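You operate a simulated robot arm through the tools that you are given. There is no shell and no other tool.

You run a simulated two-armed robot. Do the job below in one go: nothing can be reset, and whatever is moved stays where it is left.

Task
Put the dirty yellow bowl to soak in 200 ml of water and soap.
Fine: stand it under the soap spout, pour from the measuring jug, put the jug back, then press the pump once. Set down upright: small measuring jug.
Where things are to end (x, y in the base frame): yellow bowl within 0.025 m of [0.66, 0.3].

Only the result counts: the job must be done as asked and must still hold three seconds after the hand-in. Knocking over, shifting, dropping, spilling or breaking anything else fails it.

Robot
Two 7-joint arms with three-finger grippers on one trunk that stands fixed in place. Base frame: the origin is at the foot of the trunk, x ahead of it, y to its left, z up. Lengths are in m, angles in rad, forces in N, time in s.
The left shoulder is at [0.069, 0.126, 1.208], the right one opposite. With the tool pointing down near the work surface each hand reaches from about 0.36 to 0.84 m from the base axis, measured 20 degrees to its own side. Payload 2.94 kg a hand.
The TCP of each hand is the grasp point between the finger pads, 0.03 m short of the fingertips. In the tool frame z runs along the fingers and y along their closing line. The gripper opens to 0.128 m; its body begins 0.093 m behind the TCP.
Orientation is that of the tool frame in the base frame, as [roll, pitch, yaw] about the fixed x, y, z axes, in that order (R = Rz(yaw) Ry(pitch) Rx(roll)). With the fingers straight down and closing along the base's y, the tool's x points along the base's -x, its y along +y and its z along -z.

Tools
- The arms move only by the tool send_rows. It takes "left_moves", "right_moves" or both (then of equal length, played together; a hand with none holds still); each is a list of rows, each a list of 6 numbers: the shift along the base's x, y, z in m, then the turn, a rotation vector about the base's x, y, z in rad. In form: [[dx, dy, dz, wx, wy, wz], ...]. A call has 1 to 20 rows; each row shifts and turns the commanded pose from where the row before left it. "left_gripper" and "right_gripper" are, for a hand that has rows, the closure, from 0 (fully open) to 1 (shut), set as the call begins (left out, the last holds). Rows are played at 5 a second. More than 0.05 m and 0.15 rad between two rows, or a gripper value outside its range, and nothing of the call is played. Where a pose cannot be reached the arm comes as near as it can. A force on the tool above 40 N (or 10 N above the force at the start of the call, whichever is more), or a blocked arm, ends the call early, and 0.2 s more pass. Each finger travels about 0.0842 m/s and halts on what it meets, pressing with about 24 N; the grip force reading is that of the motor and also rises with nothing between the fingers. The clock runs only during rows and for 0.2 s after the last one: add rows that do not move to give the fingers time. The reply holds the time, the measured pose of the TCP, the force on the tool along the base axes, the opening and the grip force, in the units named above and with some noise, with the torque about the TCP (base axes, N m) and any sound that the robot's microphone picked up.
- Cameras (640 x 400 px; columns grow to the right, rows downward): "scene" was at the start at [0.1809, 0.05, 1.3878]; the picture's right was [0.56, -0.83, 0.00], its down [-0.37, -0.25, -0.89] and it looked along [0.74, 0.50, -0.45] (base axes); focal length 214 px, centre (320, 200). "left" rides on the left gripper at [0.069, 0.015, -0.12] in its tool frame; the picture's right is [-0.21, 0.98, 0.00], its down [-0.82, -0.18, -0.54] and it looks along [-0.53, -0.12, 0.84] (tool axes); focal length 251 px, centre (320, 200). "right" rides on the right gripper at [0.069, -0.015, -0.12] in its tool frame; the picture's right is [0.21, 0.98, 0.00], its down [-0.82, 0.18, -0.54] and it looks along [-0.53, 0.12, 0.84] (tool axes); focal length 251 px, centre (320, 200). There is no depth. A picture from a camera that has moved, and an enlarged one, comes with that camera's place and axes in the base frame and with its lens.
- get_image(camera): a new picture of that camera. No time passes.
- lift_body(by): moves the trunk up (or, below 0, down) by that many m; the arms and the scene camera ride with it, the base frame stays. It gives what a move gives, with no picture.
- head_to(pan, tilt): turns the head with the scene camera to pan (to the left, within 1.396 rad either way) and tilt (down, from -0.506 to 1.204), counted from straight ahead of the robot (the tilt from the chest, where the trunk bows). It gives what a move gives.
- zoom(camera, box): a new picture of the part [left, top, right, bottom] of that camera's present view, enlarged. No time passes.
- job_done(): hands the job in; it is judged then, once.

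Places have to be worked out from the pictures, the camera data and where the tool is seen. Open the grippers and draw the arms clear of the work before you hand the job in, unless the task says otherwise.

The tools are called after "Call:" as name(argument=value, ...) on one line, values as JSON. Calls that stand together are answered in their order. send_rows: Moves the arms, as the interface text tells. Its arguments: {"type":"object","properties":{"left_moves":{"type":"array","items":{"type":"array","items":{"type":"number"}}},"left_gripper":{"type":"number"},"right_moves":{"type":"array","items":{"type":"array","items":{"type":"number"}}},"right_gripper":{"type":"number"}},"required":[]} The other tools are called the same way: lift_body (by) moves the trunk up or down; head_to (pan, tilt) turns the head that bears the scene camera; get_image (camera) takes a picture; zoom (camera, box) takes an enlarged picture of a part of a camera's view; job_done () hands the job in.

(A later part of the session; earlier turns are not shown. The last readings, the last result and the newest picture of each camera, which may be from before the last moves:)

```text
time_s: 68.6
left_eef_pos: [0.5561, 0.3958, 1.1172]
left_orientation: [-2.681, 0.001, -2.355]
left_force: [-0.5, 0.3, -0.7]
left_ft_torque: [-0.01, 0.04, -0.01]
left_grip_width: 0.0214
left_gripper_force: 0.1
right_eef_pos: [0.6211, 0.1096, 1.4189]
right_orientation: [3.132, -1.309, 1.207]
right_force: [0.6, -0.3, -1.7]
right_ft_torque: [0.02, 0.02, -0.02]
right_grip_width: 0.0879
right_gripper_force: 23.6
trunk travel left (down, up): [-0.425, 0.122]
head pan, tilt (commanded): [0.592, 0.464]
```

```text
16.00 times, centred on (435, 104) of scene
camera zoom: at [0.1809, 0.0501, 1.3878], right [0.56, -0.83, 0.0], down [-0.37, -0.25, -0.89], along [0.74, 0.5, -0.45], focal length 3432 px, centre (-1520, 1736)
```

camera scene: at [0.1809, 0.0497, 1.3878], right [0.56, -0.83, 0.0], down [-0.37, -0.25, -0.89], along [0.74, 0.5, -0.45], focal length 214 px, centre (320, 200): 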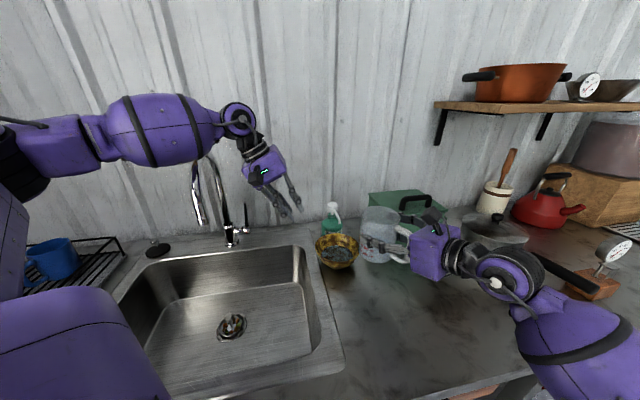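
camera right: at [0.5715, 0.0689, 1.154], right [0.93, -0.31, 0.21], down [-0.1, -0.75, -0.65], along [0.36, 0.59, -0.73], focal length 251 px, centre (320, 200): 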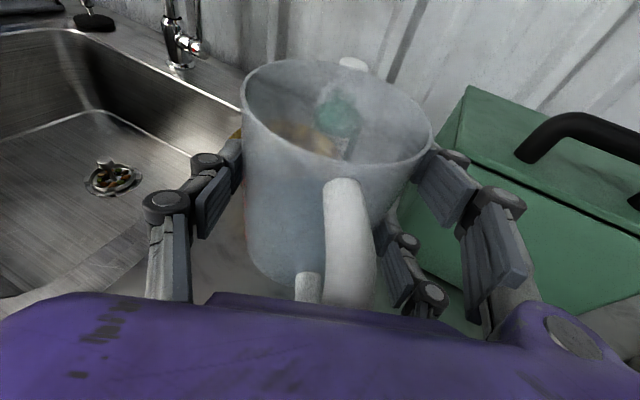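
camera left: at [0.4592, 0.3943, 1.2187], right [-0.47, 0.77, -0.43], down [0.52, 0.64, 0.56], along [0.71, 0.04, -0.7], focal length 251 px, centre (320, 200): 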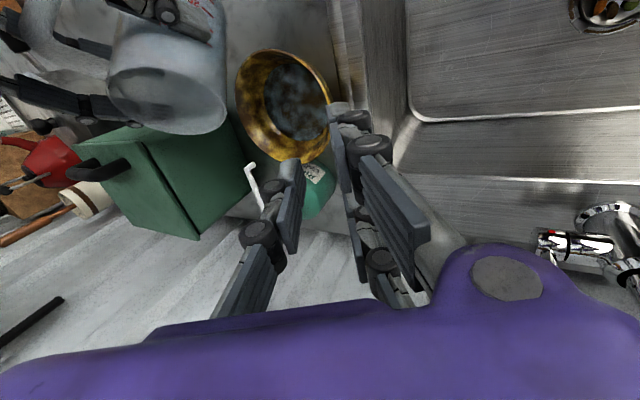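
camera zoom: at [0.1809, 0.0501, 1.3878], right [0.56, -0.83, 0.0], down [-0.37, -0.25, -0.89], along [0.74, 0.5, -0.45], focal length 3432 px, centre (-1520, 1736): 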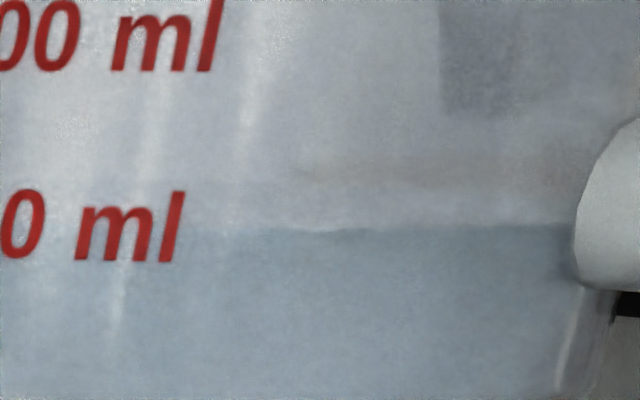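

The line now sits on the 100 ml mark (about 100–102 ml), so about 200 ml is in the bowl. I'll bring the jug down and back toward its original place, undoing the turn on the way.

Call:
send_rows(right_moves=[[0, 0, -0.0359, 0, 0, 0], [0, 0, -0.0359, 0, 0, 0], [0, 0, -0.0359, 0, 0, 0], [0, 0, -0.0359, 0, 0, 0], [0, 0, -0.0359, 0, 0, 0], [0, 0, -0.0359, 0, 0, 0], [0, 0, -0.0359, 0, 0, 0], [0, 0, -0.0359, 0, 0, 0], [0, 0, -0.0359, 0, 0, 0], [0.0083, -0.0075, -0.017, 0, 0, -0.0692], [0.0083, -0.0075, 0, 0, 0, -0.0692], [0.0083, -0.0075, 0, 0, 0, -0.0692], [0.0083, -0.0075, 0, 0, 0, -0.0692], [0.0083, -0.0075, 0, 0, 0, -0.0692], [0.0004, -0.0215, -0.004, 0, 0, -0.0312], [0.0004, -0.0215, -0.004, 0, 0, -0.0312], [0.0004, -0.0215, -0.004, 0, 0, -0.0312], [0.0004, -0.0215, -0.004, 0, 0, -0.0312], [0.0004, -0.0215, -0.004, 0, 0, -0.0312], [0, 0, 0, 0, 0, 0]])

Call:
get_image(camera="scene")

Call:
get_image(camera="right")

```text
time_s: 72.8
left_eef_pos: [0.5556, 0.3969, 1.1183]
left_orientation: [-2.681, 0.001, -2.357]
left_force: [-0.9, 0.1, 0.0]
left_ft_torque: [-0.01, 0.0, 0.01]
left_grip_width: 0.022
left_gripper_force: 0.1
right_eef_pos: [0.6615, -0.0329, 1.0578]
right_orientation: [3.13, -1.309, 0.704]
right_force: [-0.4, 1.0, -0.2]
right_ft_torque: [0.01, 0.01, 0.0]
right_grip_width: 0.0878
right_gripper_force: 23.9
trunk travel left (down, up): [-0.425, 0.122]
head pan, tilt (commanded): [0.592, 0.464]
```

```text
taken
camera scene: at [0.1811, 0.0503, 1.3878], right [0.56, -0.83, 0.0], down [-0.37, -0.25, -0.89], along [0.74, 0.5, -0.45], focal length 214 px, centre (320, 200)
```

scene: 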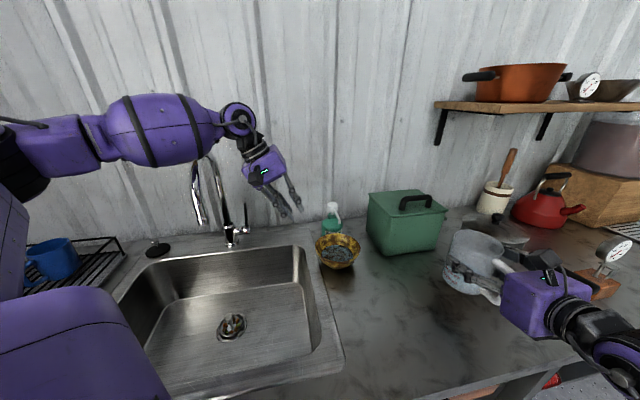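

```text
taken
camera right: at [0.5769, -0.0833, 1.1558], right [0.67, -0.72, 0.21], down [-0.45, -0.61, -0.65], along [0.6, 0.34, -0.73], focal length 251 px, centre (320, 200)
```

right: 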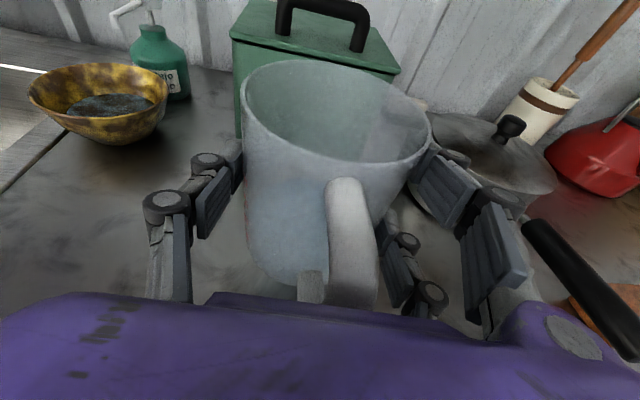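

The jug is above its original spot. I'll lower it, slowing near the counter.

Call:
send_rows(right_moves=[[0.0014, -0.0013, -0.022, 0, 0, 0], [0.0014, -0.0013, -0.022, 0, 0, 0], [0, 0, -0.022, 0, 0, 0], [0, 0, -0.012, 0, 0, 0], [0, 0, -0.005, 0, 0, 0], [0, 0, 0, 0, 0, 0]])

Call:
zoom(camera="scene", box=[420, 240, 560, 370])

```text
time_s: 74.2
left_eef_pos: [0.5561, 0.397, 1.1171]
left_orientation: [-2.68, 0.0, -2.354]
left_force: [0.2, -0.3, -0.2]
left_ft_torque: [0.01, 0.0, 0.04]
left_grip_width: 0.0219
left_gripper_force: 0.1
right_eef_pos: [0.6675, -0.0368, 0.9739]
right_orientation: [3.132, -1.308, 0.704]
right_force: [0.2, 0.2, -1.4]
right_ft_torque: [-0.01, 0.0, 0.04]
right_grip_width: 0.088
right_gripper_force: 24.3
trunk travel left (down, up): [-0.425, 0.122]
head pan, tilt (commanded): [0.592, 0.464]
```

```text
3.08 times, centred on (490, 305) of scene
camera zoom: at [0.181, 0.05, 1.3878], right [0.56, -0.83, 0.0], down [-0.37, -0.25, -0.89], along [0.74, 0.5, -0.45], focal length 660 px, centre (-203, -123)
```

zoom: 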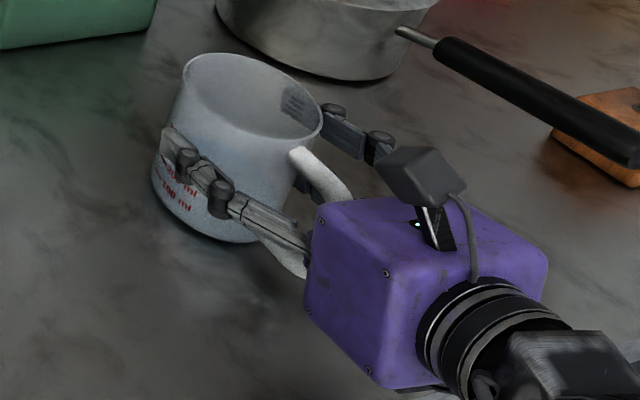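

About 4 mm to go; I'll lower in 2 mm steps until the counter takes the weight.

Call:
send_rows(right_moves=[[-0.001, 0.0005, -0.002, 0, 0, 0], [-0.001, 0.0005, -0.002, 0, 0, 0], [0, 0, 0, 0, 0, 0]])

```text
time_s: 75.0
left_eef_pos: [0.5552, 0.3961, 1.1179]
left_orientation: [-2.682, -0.001, -2.353]
left_force: [-1.0, 0.5, -0.3]
left_ft_torque: [0.0, -0.01, -0.01]
left_grip_width: 0.022
left_gripper_force: 0.1
right_eef_pos: [0.6642, -0.0352, 0.9721]
right_orientation: [3.128, -1.311, 0.707]
right_force: [1.4, 0.2, 2.2]
right_ft_torque: [0.09, 0.0, -0.03]
right_grip_width: 0.0878
right_gripper_force: 24.1
trunk travel left (down, up): [-0.425, 0.122]
head pan, tilt (commanded): [0.592, 0.464]
```

Contact made (+2 N). I'll settle 1 mm more and open the right gripper fully.

Call:
send_rows(right_moves=[[0, 0, -0.001, 0, 0, 0], [0, 0, 0, 0, 0, 0]])

Call:
send_rows(right_moves=[[0, 0, 0, 0, 0, 0], [0, 0, 0, 0, 0, 0], [0, 0, 0, 0, 0, 0], [0, 0, 0, 0, 0, 0]], right_gripper=0.0)

Call:
get_image(camera="right")

Call:
zoom(camera="scene", box=[420, 240, 560, 370])

```text
time_s: 75.6
left_eef_pos: [0.5547, 0.3969, 1.1184]
left_orientation: [-2.681, 0.0, -2.353]
left_force: [0.2, -0.4, -0.1]
left_ft_torque: [-0.02, 0.02, -0.03]
left_grip_width: 0.0217
left_gripper_force: 0.0
right_eef_pos: [0.6628, -0.0337, 0.9731]
right_orientation: [3.127, -1.313, 0.708]
right_force: [3.7, 0.4, 8.0]
right_ft_torque: [0.2, -0.02, -0.07]
right_grip_width: 0.0878
right_gripper_force: 24.0
trunk travel left (down, up): [-0.425, 0.122]
head pan, tilt (commanded): [0.592, 0.464]
```

```text
time_s: 76.6
left_eef_pos: [0.5545, 0.3967, 1.118]
left_orientation: [-2.68, -0.001, -2.356]
left_force: [0.8, 0.2, 0.0]
left_ft_torque: [0.01, 0.03, 0.03]
left_grip_width: 0.0217
left_gripper_force: 0.1
right_eef_pos: [0.6644, -0.0344, 0.9703]
right_orientation: [3.128, -1.309, 0.705]
right_force: [-1.0, 0.0, -0.7]
right_ft_torque: [0.01, 0.0, -0.05]
right_grip_width: 0.1281
right_gripper_force: 0.0
trunk travel left (down, up): [-0.425, 0.122]
head pan, tilt (commanded): [0.592, 0.464]
```

```text
taken
camera right: at [0.5789, -0.0849, 1.0678], right [0.67, -0.71, 0.21], down [-0.45, -0.61, -0.65], along [0.59, 0.34, -0.73], focal length 251 px, centre (320, 200)
```

right: 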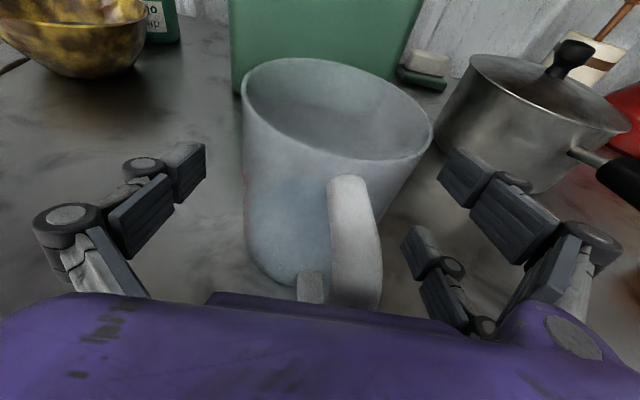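

```text
3.08 times, centred on (490, 305) of scene
camera zoom: at [0.1809, 0.05, 1.3878], right [0.56, -0.83, 0.0], down [-0.37, -0.25, -0.89], along [0.74, 0.5, -0.45], focal length 660 px, centre (-203, -123)
```

zoom: 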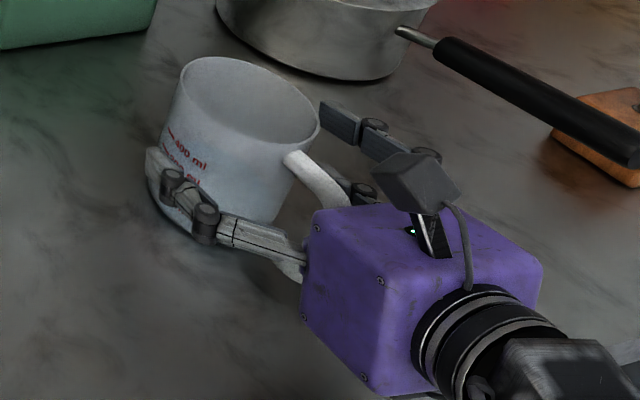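

The jug stands upright and free. I'll withdraw the right hand straight back along the same line and then up.

Call:
send_rows(right_moves=[[-0.012, -0.0103, 0, 0, 0, 0], [-0.0229, -0.0195, 0, 0, 0, 0], [-0.0229, -0.0195, 0, 0, 0, 0], [-0.0229, -0.0195, 0, 0, 0, 0], [-0.0229, -0.0195, 0, 0, 0, 0], [-0.0229, -0.0195, 0, 0, 0, 0], [0, 0, 0.03, 0, 0, 0], [0, 0, 0.035, 0, 0, 0], [0, 0, 0.035, 0, 0, 0], [0, 0, 0.035, 0, 0, 0], [0, 0, 0, 0, 0, 0]])

Call:
get_image(camera="right")

Call:
get_image(camera="scene")

Call:
zoom(camera="scene", box=[420, 240, 520, 350])

```text
time_s: 79.0
left_eef_pos: [0.5544, 0.3958, 1.118]
left_orientation: [-2.682, 0.001, -2.354]
left_force: [-0.5, 0.1, 0.1]
left_ft_torque: [-0.01, 0.02, -0.01]
left_grip_width: 0.0219
left_gripper_force: 0.1
right_eef_pos: [0.5391, -0.1413, 1.1052]
right_orientation: [3.131, -1.31, 0.706]
right_force: [0.2, -0.6, -0.4]
right_ft_torque: [0.01, 0.02, 0.02]
right_grip_width: 0.1279
right_gripper_force: 0.0
trunk travel left (down, up): [-0.425, 0.122]
head pan, tilt (commanded): [0.592, 0.464]
```

```text
taken
camera right: at [0.456, -0.1915, 1.2027], right [0.67, -0.71, 0.21], down [-0.45, -0.61, -0.65], along [0.6, 0.34, -0.73], focal length 251 px, centre (320, 200)
```

right: 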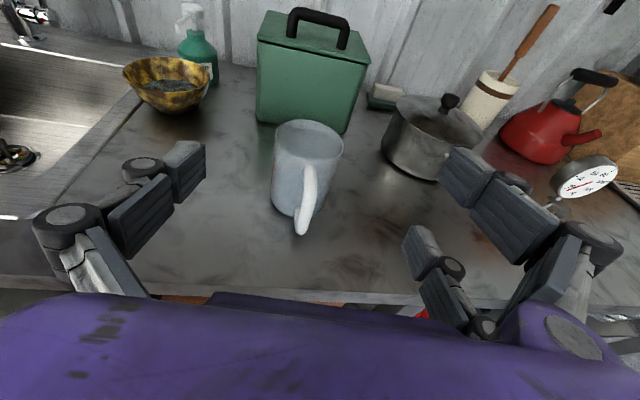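

```text
taken
camera scene: at [0.1808, 0.0499, 1.3878], right [0.56, -0.83, 0.0], down [-0.37, -0.25, -0.89], along [0.74, 0.5, -0.45], focal length 214 px, centre (320, 200)
```

scene: 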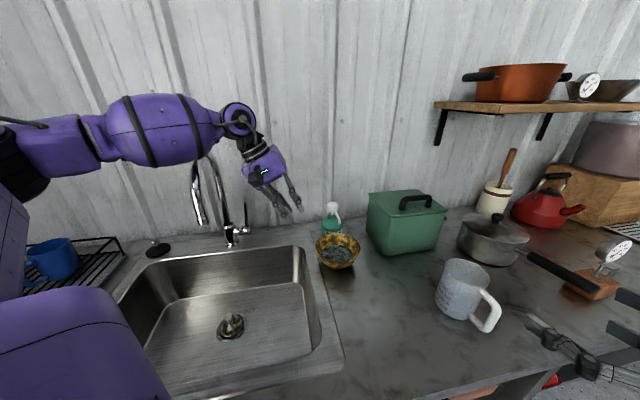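

```text
3.64 times, centred on (470, 295) of scene
camera zoom: at [0.1808, 0.0499, 1.3878], right [0.56, -0.83, 0.0], down [-0.37, -0.25, -0.89], along [0.74, 0.5, -0.45], focal length 780 px, centre (-226, -146)
```

zoom: 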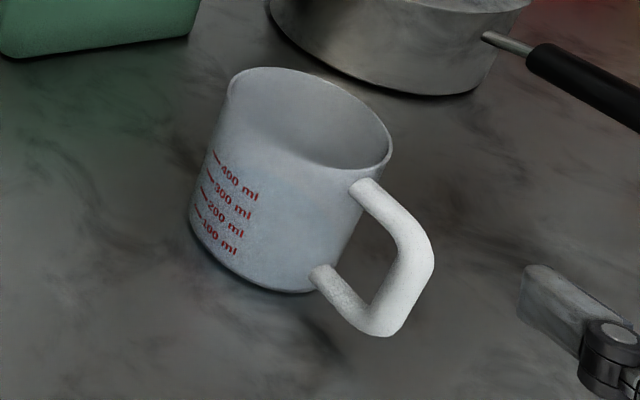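

The jug is back upright in its place (within a few mm) with about 100 ml left. Next, the pump: its head's top is at ≈ (0.745, 0.378, 1.04). I'll close the left gripper, straighten it to point down, raise it and bring it above the pump.

Call:
send_rows(left_moves=[[0, 0, 0.0135, 0.0815, 0.0815, 0], [0, 0, 0.0135, 0.0815, 0.0815, 0], [0, 0, 0.0135, 0.0815, 0.0815, 0], [0, 0, 0.0135, 0.0815, 0.0815, 0], [0.03, -0.002, 0, 0, 0, 0], [0.03, -0.002, 0, 0, 0, 0], [0.03, -0.002, 0, 0, 0, 0], [0.03, -0.002, 0, 0, 0, 0], [0, 0, 0, 0, 0, 0]], left_gripper=1.0)

Call:
get_image(camera="left")

Call:
get_image(camera="scene")

```text
time_s: 81.0
left_eef_pos: [0.6625, 0.3867, 1.1758]
left_orientation: [3.141, 0.002, -2.353]
left_force: [0.4, -0.3, 0.6]
left_ft_torque: [0.02, -0.02, 0.01]
left_grip_width: 0.0
left_gripper_force: 3.3
left hand out of reach, approached as far as the arm can: row 8
right_eef_pos: [0.539, -0.1419, 1.1047]
right_orientation: [3.129, -1.31, 0.706]
right_force: [0.8, -0.3, 0.0]
right_ft_torque: [-0.03, -0.02, 0.03]
right_grip_width: 0.1279
right_gripper_force: 0.1
trunk travel left (down, up): [-0.425, 0.122]
head pan, tilt (commanded): [0.592, 0.464]
```

```text
taken
camera left: at [0.6028, 0.3482, 1.2958], right [-0.54, 0.84, 0.0], down [0.71, 0.45, 0.54], along [0.46, 0.3, -0.84], focal length 251 px, centre (320, 200)
```

left: 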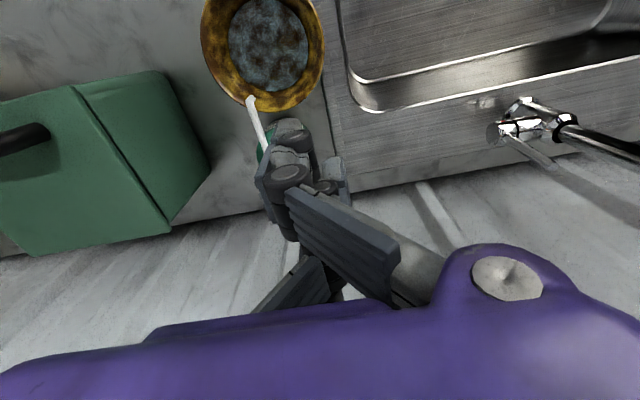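

```text
taken
camera scene: at [0.1793, 0.049, 1.3881], right [0.56, -0.83, 0.0], down [-0.37, -0.25, -0.9], along [0.74, 0.5, -0.45], focal length 214 px, centre (320, 200)
```

scene: 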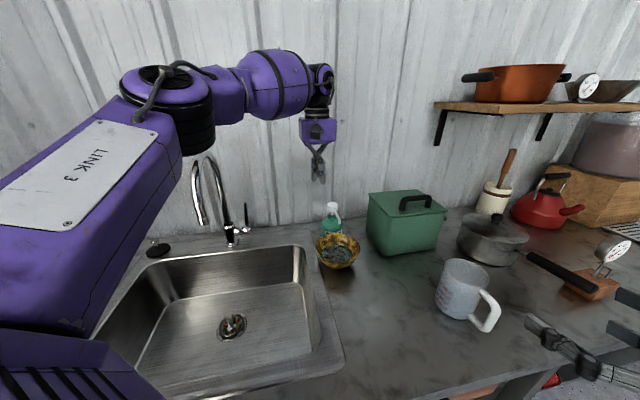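

It stopped at x≈0.66 at this height. I'll lower to z≈1.10 (fingertips still above the pump head) and try to go on toward the pump in small steps.

Call:
send_rows(left_moves=[[0, 0, -0.025, 0, 0, 0], [0, 0, -0.025, 0, 0, 0], [0, 0, -0.02, 0, 0, 0], [0.015, 0, 0, 0, 0, 0], [0.015, 0, 0, 0, 0, 0], [0, 0, 0, 0, 0, 0]])

Call:
get_image(camera="left")

Call:
zoom(camera="scene", box=[280, 130, 380, 250])

```text
time_s: 82.4
left_eef_pos: [0.6773, 0.3867, 1.103]
left_orientation: [3.138, 0.002, -2.367]
left_force: [0.2, 0.2, -1.1]
left_ft_torque: [0.01, -0.02, -0.01]
left_grip_width: 0.0002
left_gripper_force: 2.3
left hand out of reach, approached as far as the arm can: row 4, 5
right_eef_pos: [0.5413, -0.1413, 1.1041]
right_orientation: [3.131, -1.309, 0.704]
right_force: [0.0, 0.6, -0.3]
right_ft_torque: [0.02, 0.02, 0.01]
right_grip_width: 0.1281
right_gripper_force: 0.0
trunk travel left (down, up): [-0.425, 0.122]
head pan, tilt (commanded): [0.592, 0.464]
```

```text
taken
camera left: at [0.6174, 0.3483, 1.2224], right [-0.53, 0.85, 0.0], down [0.71, 0.44, 0.54], along [0.46, 0.29, -0.84], focal length 251 px, centre (320, 200)
```

left: 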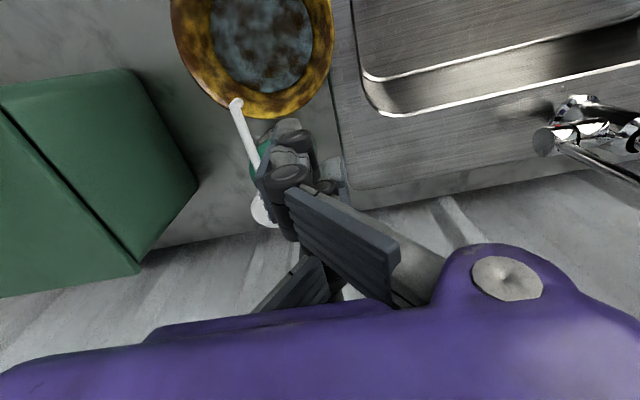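

```text
3.33 times, centred on (330, 190) of scene
camera zoom: at [0.1814, 0.05, 1.3878], right [0.56, -0.83, 0.0], down [-0.37, -0.25, -0.89], along [0.74, 0.5, -0.45], focal length 715 px, centre (287, 233)
```

zoom: 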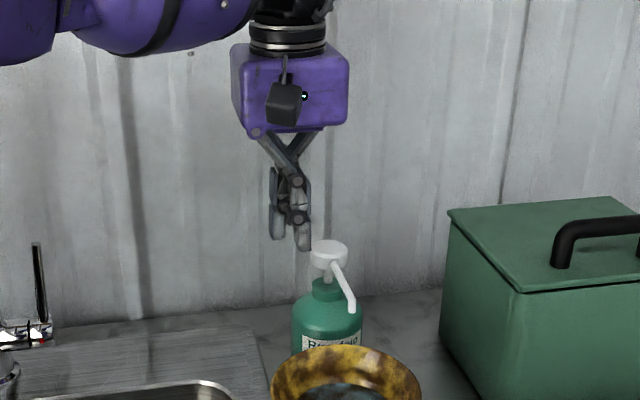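

The stop looks like a wrist-turn limit rather than arm length (the elbow is still well bent). I'll turn the hand back toward its original yaw and try moving forward again.

Call:
send_rows(left_moves=[[0, 0, 0.005, 0, 0, -0.131], [0, 0, 0.005, 0, 0, -0.131], [0, 0, 0, 0, 0, -0.131], [0, 0, 0, 0, 0, -0.131], [0.01, 0, 0, 0, 0, -0.131], [0.015, 0, 0, 0, 0, -0.131], [0.015, 0, 0, 0, 0, 0], [0, 0, 0, 0, 0, 0]])

Call:
get_image(camera="left")

Call:
zoom(camera="scene", box=[280, 130, 380, 250])

```text
time_s: 84.2
left_eef_pos: [0.6749, 0.3989, 1.1189]
left_orientation: [3.14, 0.001, -3.138]
left_force: [-0.4, 0.0, 0.3]
left_ft_torque: [-0.01, 0.02, -0.01]
left_grip_width: 0.0001
left_gripper_force: 2.8
left hand out of reach, approached as far as the arm can: row 5, 6, 7
right_eef_pos: [0.5418, -0.1407, 1.1038]
right_orientation: [3.133, -1.31, 0.706]
right_force: [-1.1, 0.3, 0.4]
right_ft_torque: [-0.04, -0.01, 0.0]
right_grip_width: 0.1279
right_gripper_force: 0.1
trunk travel left (down, up): [-0.425, 0.122]
head pan, tilt (commanded): [0.592, 0.464]
```

```text
taken
camera left: at [0.6059, 0.414, 1.2395], right [0.21, 0.98, 0.0], down [0.82, -0.18, 0.54], along [0.53, -0.11, -0.84], focal length 251 px, centre (320, 200)
```

left: 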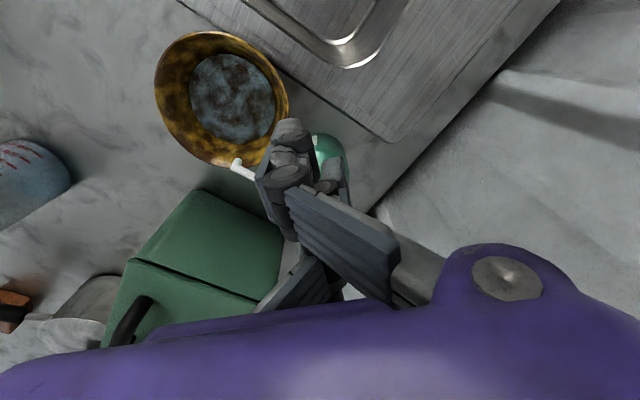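

```text
3.33 times, centred on (330, 190) of scene
camera zoom: at [0.181, 0.0499, 1.3878], right [0.56, -0.83, 0.0], down [-0.37, -0.25, -0.89], along [0.74, 0.5, -0.45], focal length 715 px, centre (287, 233)
```

zoom: 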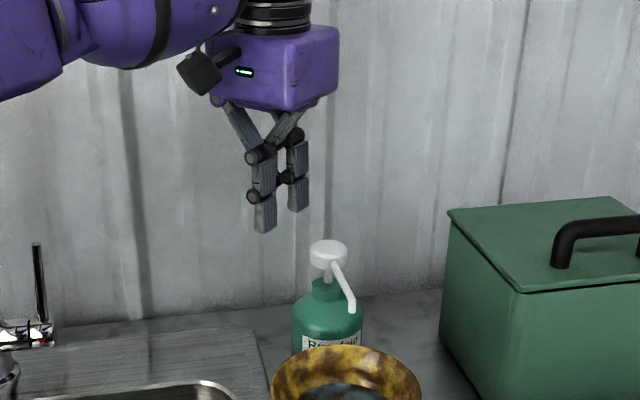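

The reach limit here is radial, so I'll lean the hand forward instead (wrist further back). First a closer look at how the closed fingertips are arranged, so I know which tip will press the pump.

Call:
zoom(camera="left", box=[220, 100, 400, 310])

Call:
zoom(camera="scene", box=[305, 150, 345, 220])

Call:
zoom(camera="right", box=[100, 0, 260, 110])

```text
1.90 times, centred on (310, 205) of left
camera zoom: at [0.6059, 0.414, 1.2395], right [0.21, 0.98, 0.0], down [0.82, -0.18, 0.54], along [0.53, -0.11, -0.84], focal length 479 px, centre (339, 190)
```

zoom: 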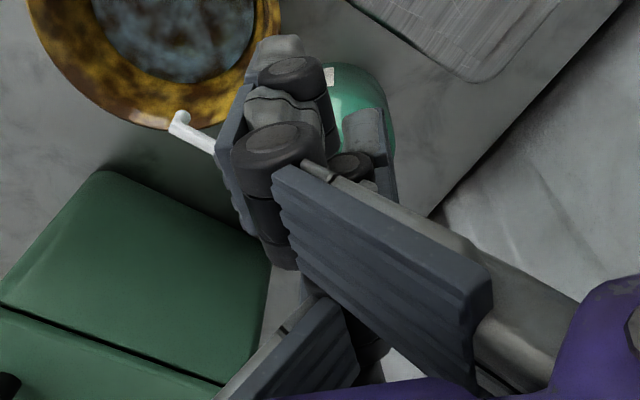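

```text
5.71 times, centred on (325, 185) of scene
camera zoom: at [0.181, 0.0499, 1.3878], right [0.56, -0.83, 0.0], down [-0.37, -0.25, -0.89], along [0.74, 0.5, -0.45], focal length 1226 px, centre (291, 286)
```

zoom: 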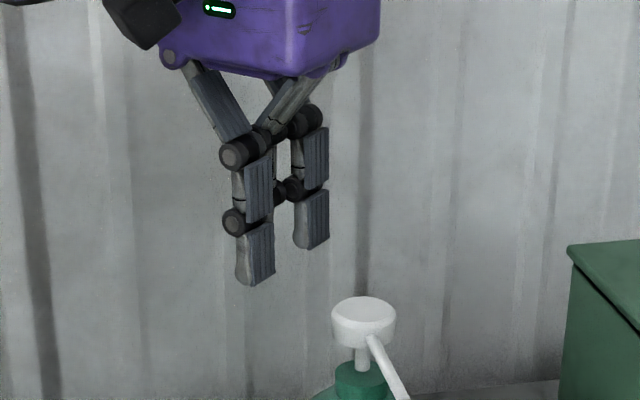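

```text
3.64 times, centred on (180, 55) of right
camera zoom: at [0.4564, -0.1915, 1.2022], right [0.67, -0.71, 0.21], down [-0.45, -0.61, -0.65], along [0.59, 0.34, -0.73], focal length 914 px, centre (829, 727)
```

zoom: 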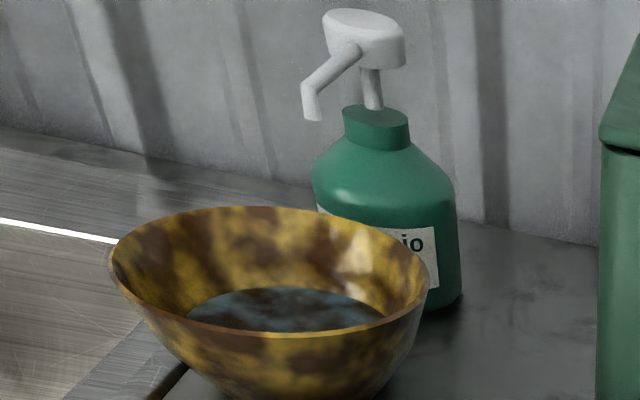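

Now I can see the arrangement: two fingers side by side and one central finger. Pump head top is at ≈ (0.744, 0.377, 1.041). I'll set the gripper slightly open so the central finger alone presses, lean the hand 25° forward, and move it above the pump with about 3 cm to spare.

Call:
send_rows(left_moves=[[0, 0, 0, 0, -0.109, 0], [0, 0, 0, 0, -0.109, 0], [0, 0, 0, 0, -0.109, 0], [0, 0, 0, 0, -0.109, 0], [0.016, 0, -0.002, 0, 0, 0], [0.016, 0, -0.002, 0, 0, 0], [0.016, 0, -0.002, 0, 0, 0], [0.016, 0, -0.002, 0, 0, 0], [0, 0, 0, 0, 0, 0]], left_gripper=0.8)

Call:
get_image(camera="left")

Call:
zoom(camera="scene", box=[290, 140, 370, 240])

Call:
zoom(camera="right", box=[100, 0, 260, 110])

```text
time_s: 86.2
left_eef_pos: [0.7396, 0.4009, 1.1118]
left_orientation: [-3.141, 0.439, -3.14]
left_force: [-0.3, 0.2, -0.5]
left_ft_torque: [0.02, 0.01, -0.02]
left_grip_width: 0.0256
left_gripper_force: 0.0
right_eef_pos: [0.5408, -0.1414, 1.1053]
right_orientation: [3.129, -1.31, 0.707]
right_force: [-1.2, 0.1, -0.3]
right_ft_torque: [0.03, 0.0, -0.05]
right_grip_width: 0.1278
right_gripper_force: 0.0
trunk travel left (down, up): [-0.425, 0.122]
head pan, tilt (commanded): [0.592, 0.464]
```

```text
taken
camera left: at [0.6263, 0.4154, 1.1906], right [0.19, 0.98, 0.09], down [0.52, -0.18, 0.84], along [0.84, -0.11, -0.54], focal length 251 px, centre (320, 200)
```

left: 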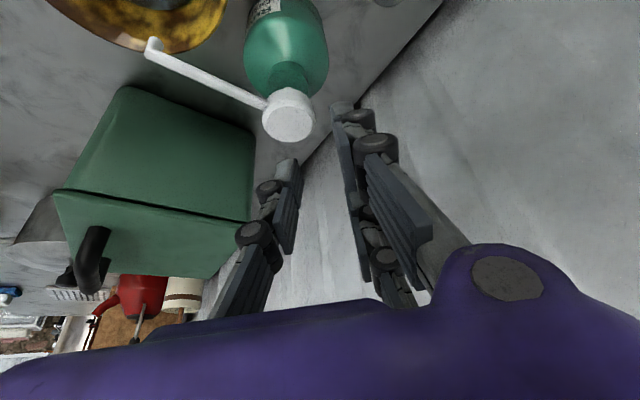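

```text
4.00 times, centred on (330, 190) of scene
camera zoom: at [0.1805, 0.0503, 1.3879], right [0.56, -0.83, 0.0], down [-0.37, -0.25, -0.89], along [0.74, 0.5, -0.45], focal length 858 px, centre (280, 240)
```

zoom: 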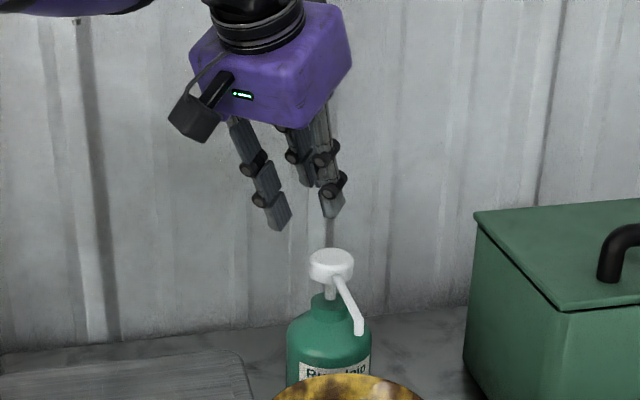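

```text
3.64 times, centred on (180, 55) of right
camera zoom: at [0.4558, -0.1911, 1.2025], right [0.67, -0.71, 0.21], down [-0.45, -0.61, -0.65], along [0.6, 0.34, -0.73], focal length 914 px, centre (829, 727)
```

zoom: 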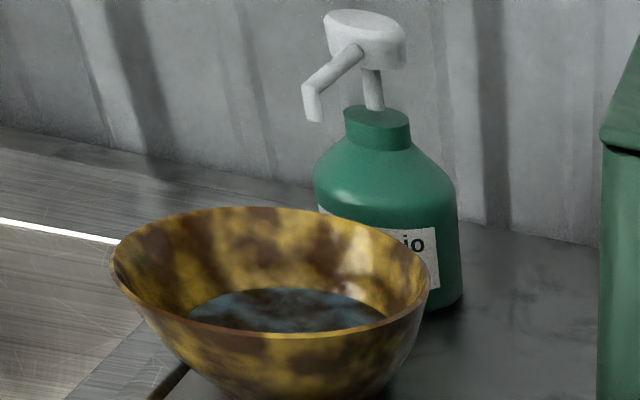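

The central fingertip hangs almost exactly over the pump head in both views. I'll shift it a few mm to centre it and lower until just above the head.

Call:
send_rows(left_moves=[[0.004, -0.003, -0.01, 0, 0, 0], [0, 0, -0.01, 0, 0, 0], [0, 0, -0.008, 0, 0, 0], [0, 0, 0, 0, 0, 0]])

Call:
zoom(camera="scene", box=[300, 160, 360, 240])

Call:
zoom(camera="left", box=[220, 60, 400, 220])

```text
time_s: 87.2
left_eef_pos: [0.7436, 0.3967, 1.0852]
left_orientation: [-3.141, 0.437, -3.14]
left_force: [1.3, -0.4, 0.0]
left_ft_torque: [0.0, -0.02, 0.0]
left_grip_width: 0.0258
left_gripper_force: 0.2
right_eef_pos: [0.5411, -0.1407, 1.1051]
right_orientation: [3.128, -1.31, 0.705]
right_force: [-1.7, 0.2, -0.3]
right_ft_torque: [-0.01, 0.0, -0.02]
right_grip_width: 0.1276
right_gripper_force: 0.1
trunk travel left (down, up): [-0.425, 0.122]
head pan, tilt (commanded): [0.592, 0.464]
```

```text
5.00 times, centred on (330, 200) of scene
camera zoom: at [0.1808, 0.05, 1.3878], right [0.56, -0.83, 0.0], down [-0.37, -0.25, -0.89], along [0.74, 0.5, -0.45], focal length 1072 px, centre (270, 200)
```

zoom: 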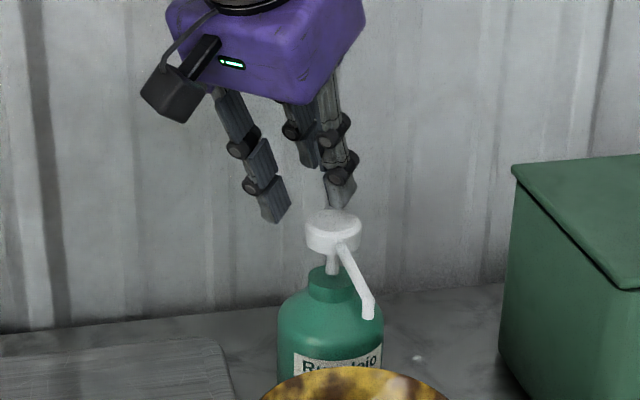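

```text
2.50 times, centred on (310, 140) of left
camera zoom: at [0.6293, 0.4117, 1.164], right [0.19, 0.98, 0.09], down [0.52, -0.18, 0.84], along [0.83, -0.11, -0.54], focal length 629 px, centre (345, 350)
```

zoom: 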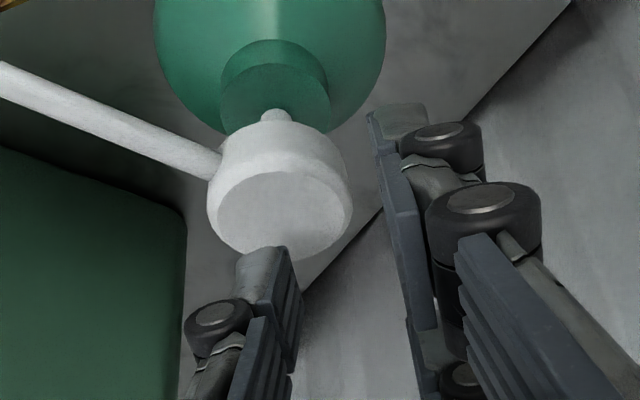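

The tip is about 5 mm too far right (-y) relative to the head. I'll shift it back and lower to just about contact, then check.

Call:
send_rows(left_moves=[[0, 0.005, 0, 0, 0, 0], [0, 0, -0.005, 0, 0, 0], [0, 0, -0.004, 0, 0, 0], [0, 0, 0, 0, 0, 0]])

Call:
zoom(camera="scene", box=[300, 160, 360, 240])

Call:
zoom(camera="left", box=[220, 60, 400, 220])

Call:
zoom(camera="right", box=[100, 0, 260, 110])

```text
time_s: 88.2
left_eef_pos: [0.7442, 0.4003, 1.0747]
left_orientation: [3.141, 0.437, -3.139]
left_force: [-0.1, -0.5, -0.3]
left_ft_torque: [0.01, -0.01, 0.04]
left_grip_width: 0.0257
left_gripper_force: 0.1
right_eef_pos: [0.5415, -0.1414, 1.1052]
right_orientation: [3.128, -1.309, 0.705]
right_force: [-0.5, 0.4, 0.0]
right_ft_torque: [0.01, 0.01, 0.03]
right_grip_width: 0.1281
right_gripper_force: 0.0
trunk travel left (down, up): [-0.425, 0.122]
head pan, tilt (commanded): [0.592, 0.464]
```

```text
5.00 times, centred on (330, 200) of scene
camera zoom: at [0.1809, 0.05, 1.3878], right [0.56, -0.83, 0.0], down [-0.37, -0.25, -0.89], along [0.74, 0.5, -0.45], focal length 1072 px, centre (270, 200)
```

zoom: 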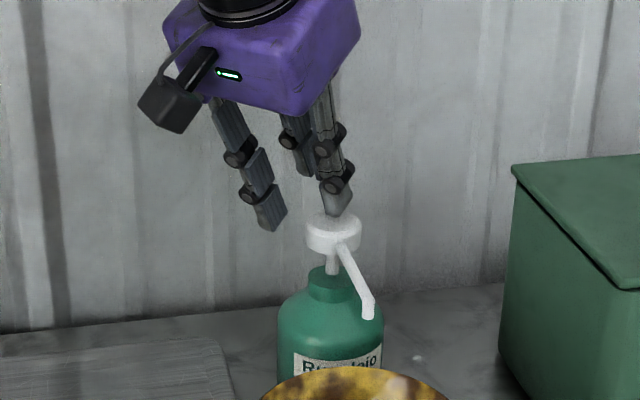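

```text
2.50 times, centred on (310, 140) of left
camera zoom: at [0.6311, 0.4157, 1.1557], right [0.19, 0.98, 0.09], down [0.52, -0.18, 0.84], along [0.83, -0.11, -0.54], focal length 629 px, centre (345, 350)
```

zoom: 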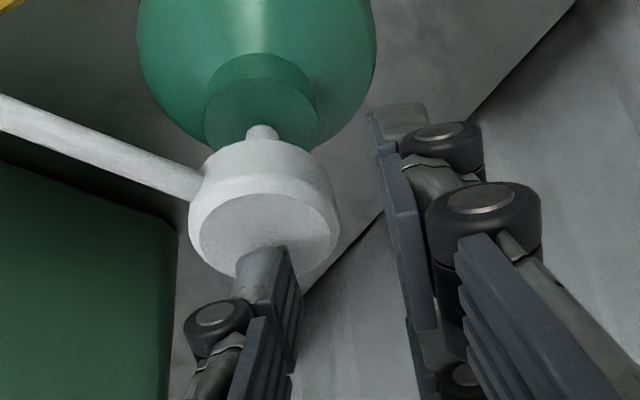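

```text
3.64 times, centred on (180, 55) of right
camera zoom: at [0.4562, -0.1914, 1.2023], right [0.67, -0.71, 0.21], down [-0.45, -0.61, -0.65], along [0.6, 0.34, -0.73], focal length 914 px, centre (829, 727)
```

zoom: 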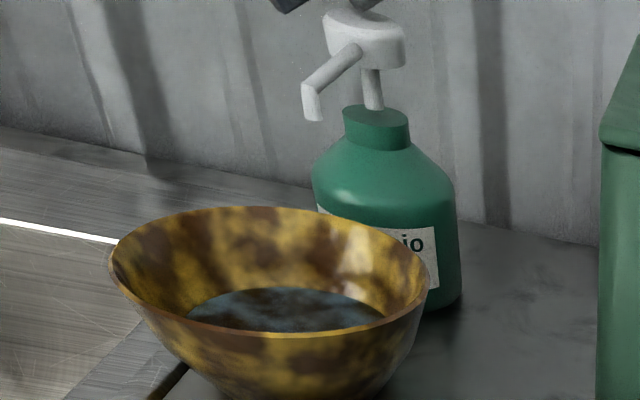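

Lateral alignment is good and there is no contact yet. Now I'll press straight down about 22 mm in one smooth stroke.

Call:
send_rows(left_moves=[[0, 0, -0.004, 0, 0, 0], [0, 0, -0.004, 0, 0, 0], [0, 0, -0.004, 0, 0, 0], [0, 0, -0.004, 0, 0, 0], [0, 0, -0.004, 0, 0, 0], [0, 0, -0.003, 0, 0, 0], [0, 0, 0, 0, 0, 0]])

Call:
zoom(camera="scene", box=[300, 160, 380, 260])

Call:
zoom(camera="right", box=[100, 0, 260, 110])

Call:
zoom(camera="left", box=[180, 0, 400, 220])

```text
time_s: 89.8
left_eef_pos: [0.7436, 0.3997, 1.0572]
left_orientation: [-3.141, 0.445, -3.14]
left_force: [7.9, -1.6, 26.2]
left_ft_torque: [-0.46, -0.33, -0.05]
left_grip_width: 0.026
left_gripper_force: 0.1
right_eef_pos: [0.5398, -0.1425, 1.1068]
right_orientation: [3.13, -1.311, 0.706]
right_force: [0.2, -0.4, 0.2]
right_ft_torque: [-0.02, 0.01, -0.02]
right_grip_width: 0.128
right_gripper_force: 0.0
trunk travel left (down, up): [-0.425, 0.122]
head pan, tilt (commanded): [0.592, 0.464]
```

```text
4.00 times, centred on (340, 210) of scene
camera zoom: at [0.1791, 0.0482, 1.3883], right [0.56, -0.83, 0.0], down [-0.37, -0.25, -0.9], along [0.74, 0.5, -0.45], focal length 858 px, centre (240, 160)
```

zoom: 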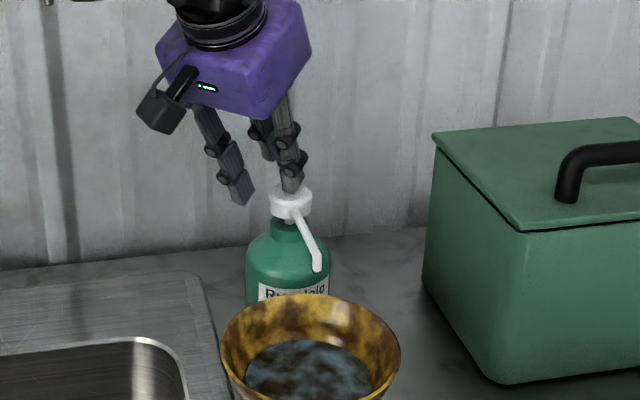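

```text
3.64 times, centred on (180, 55) of right
camera zoom: at [0.4547, -0.1929, 1.2029], right [0.67, -0.72, 0.21], down [-0.45, -0.61, -0.65], along [0.6, 0.34, -0.73], focal length 914 px, centre (829, 727)
```

zoom: 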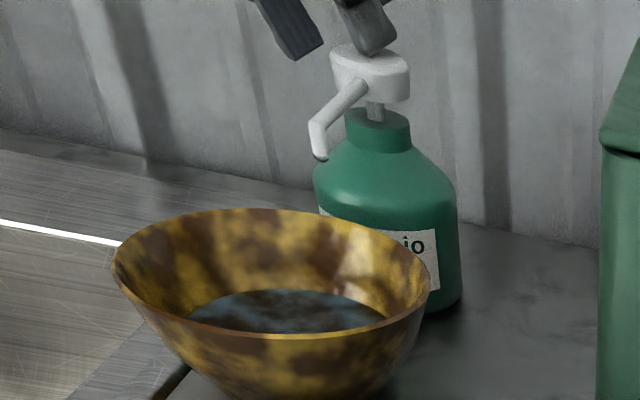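

```text
1.82 times, centred on (290, 110) of left
camera zoom: at [0.6293, 0.4139, 1.1358], right [0.19, 0.98, 0.09], down [0.51, -0.18, 0.84], along [0.84, -0.12, -0.53], focal length 457 px, centre (374, 364)
```

zoom: 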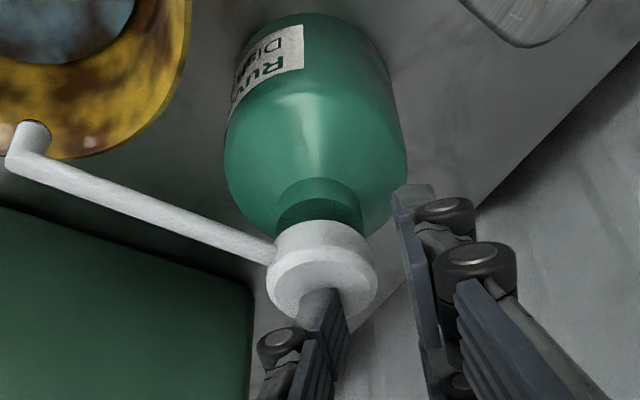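

The head has gone most of the way down (only a few mm of stem left) at 26 N, with no soap seen yet. I'll push the last few mm in the same stroke.

Call:
send_rows(left_moves=[[0, 0, -0.003, 0, 0, 0], [0, 0, -0.002, 0, 0, 0], [0, 0, 0, 0, 0, 0]])

Call:
zoom(camera="right", box=[100, 0, 260, 110])

Call:
zoom(camera="scene", box=[300, 180, 380, 280])

```text
time_s: 90.6
left_eef_pos: [0.7439, 0.397, 1.0523]
left_orientation: [-3.141, 0.446, 3.14]
left_force: [8.2, -10.4, 28.4]
left_ft_torque: [-0.69, -0.28, 0.06]
left_grip_width: 0.035
left_gripper_force: 5.2
right_eef_pos: [0.5389, -0.1446, 1.1053]
right_orientation: [3.133, -1.312, 0.702]
right_force: [0.1, 0.0, 0.2]
right_ft_torque: [-0.03, -0.04, -0.03]
right_grip_width: 0.1278
right_gripper_force: 0.1
trunk travel left (down, up): [-0.425, 0.122]
head pan, tilt (commanded): [0.592, 0.464]
```

```text
3.64 times, centred on (180, 55) of right
camera zoom: at [0.4546, -0.1941, 1.2024], right [0.67, -0.72, 0.21], down [-0.45, -0.61, -0.66], along [0.6, 0.34, -0.73], focal length 914 px, centre (829, 727)
```

zoom: 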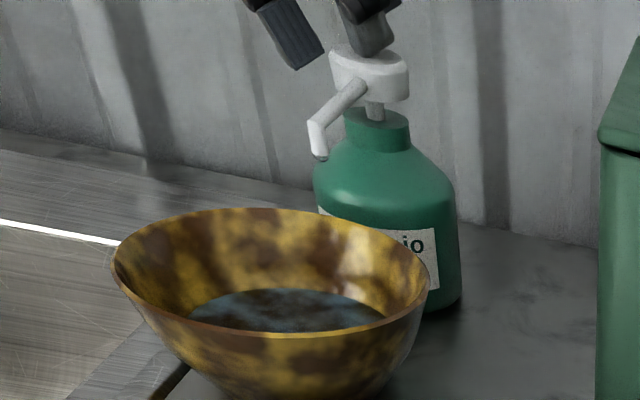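

```text
4.00 times, centred on (340, 230) of scene
camera zoom: at [0.179, 0.0468, 1.3882], right [0.56, -0.83, 0.0], down [-0.37, -0.25, -0.9], along [0.74, 0.5, -0.44], focal length 858 px, centre (240, 80)
```

zoom: 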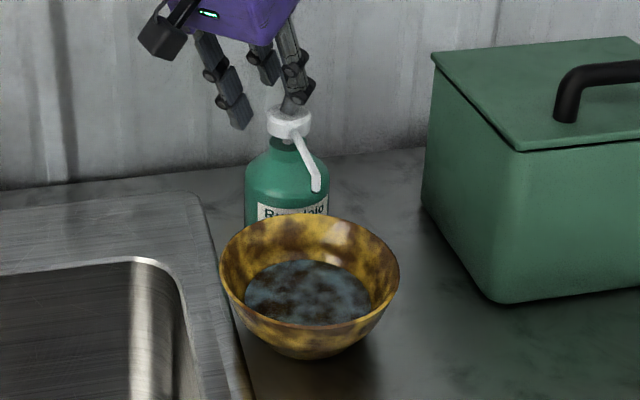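

The finger is starting to be pushed aside (opening grew to 35 mm) and the head didn't go lower, so it seems bottomed. I'll check nozzle and bowl closely for soap before releasing.

Call:
zoom(camera="scene", box=[315, 200, 365, 270])

Call:
zoom(camera="right", box=[120, 0, 230, 100])

Call:
get_image(camera="left")

```text
5.71 times, centred on (340, 235) of scene
camera zoom: at [0.179, 0.0468, 1.3882], right [0.56, -0.83, 0.0], down [-0.37, -0.25, -0.9], along [0.74, 0.5, -0.44], focal length 1226 px, centre (206, 0)
```

zoom: 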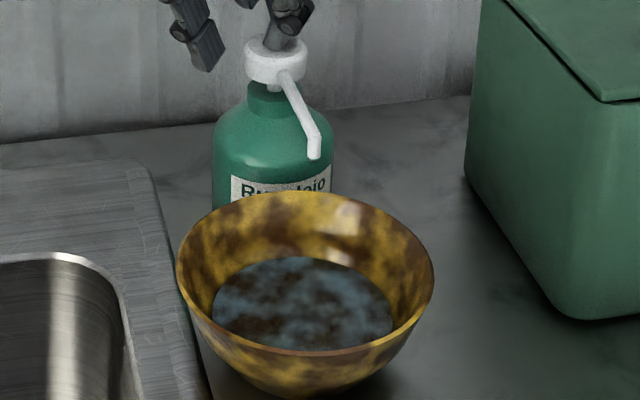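

```text
4.00 times, centred on (175, 50) of right
camera zoom: at [0.4546, -0.1941, 1.2024], right [0.67, -0.72, 0.21], down [-0.45, -0.61, -0.66], along [0.6, 0.34, -0.73], focal length 1006 px, centre (900, 800)
```

zoom: 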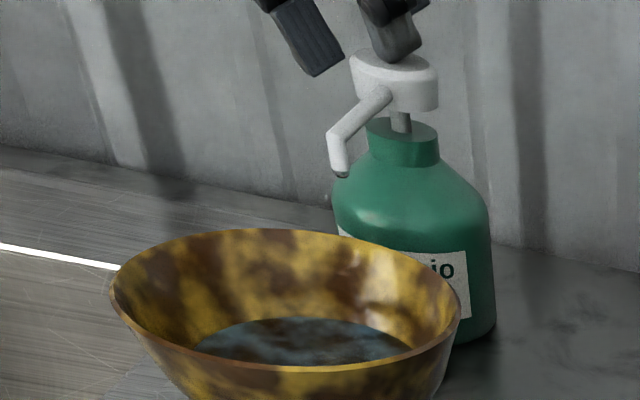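

```text
taken
camera left: at [0.6294, 0.4115, 1.1311], right [0.2, 0.98, 0.09], down [0.51, -0.18, 0.84], along [0.84, -0.12, -0.53], focal length 251 px, centre (320, 200)
```

left: 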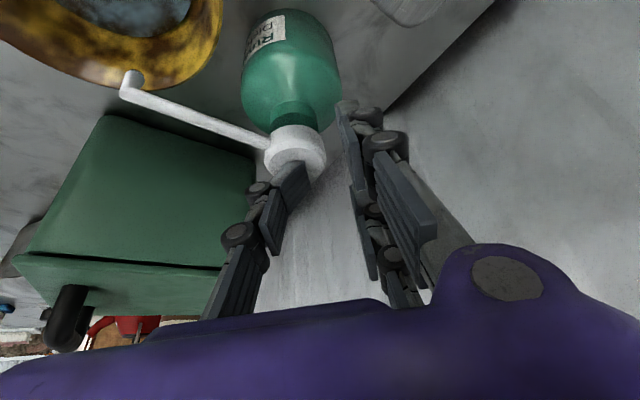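

The head has moved about 15 mm. I'll enlarge the nozzle tip and the bowl's water further to see whether soap came out.

Call:
zoom(camera="right", box=[170, 20, 220, 55])

Call:
zoom(camera="right", box=[120, 60, 220, 110])

Call:
zoom(camera="scene", box=[318, 232, 362, 268])

```text
11.43 times, centred on (195, 38) of right
camera zoom: at [0.4546, -0.1941, 1.2024], right [0.67, -0.72, 0.21], down [-0.45, -0.61, -0.66], along [0.6, 0.34, -0.73], focal length 2874 px, centre (1749, 2057)
```

zoom: 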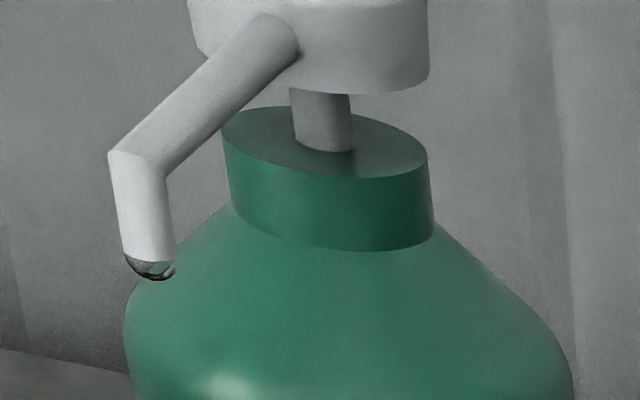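

```text
6.40 times, centred on (170, 85) of right
camera zoom: at [0.4546, -0.1941, 1.2024], right [0.67, -0.72, 0.21], down [-0.45, -0.61, -0.66], along [0.6, 0.34, -0.73], focal length 1609 px, centre (1280, 936)
```

zoom: 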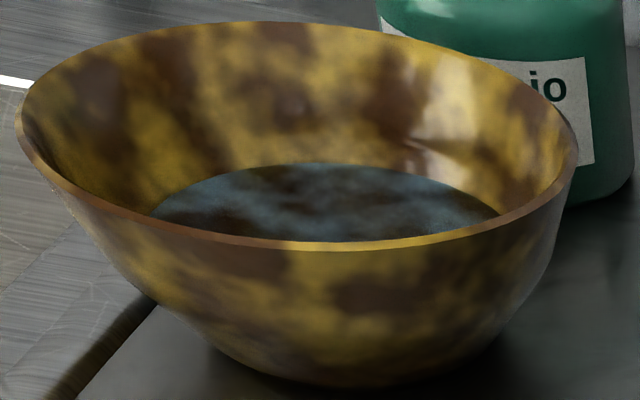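

```text
11.11 times, centred on (340, 250) of scene
camera zoom: at [0.179, 0.0468, 1.3882], right [0.56, -0.83, 0.0], down [-0.37, -0.25, -0.9], along [0.74, 0.5, -0.44], focal length 2383 px, centre (98, -356)
```

zoom: 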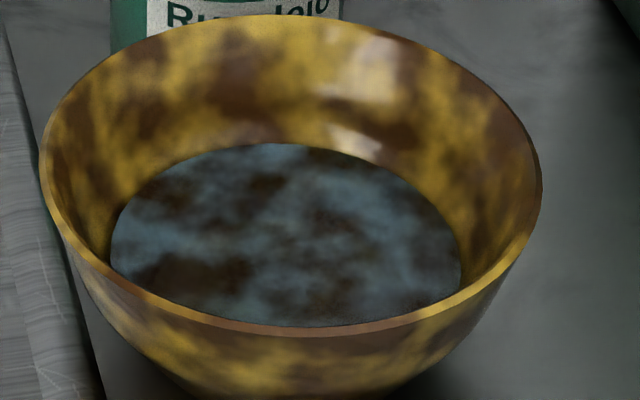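

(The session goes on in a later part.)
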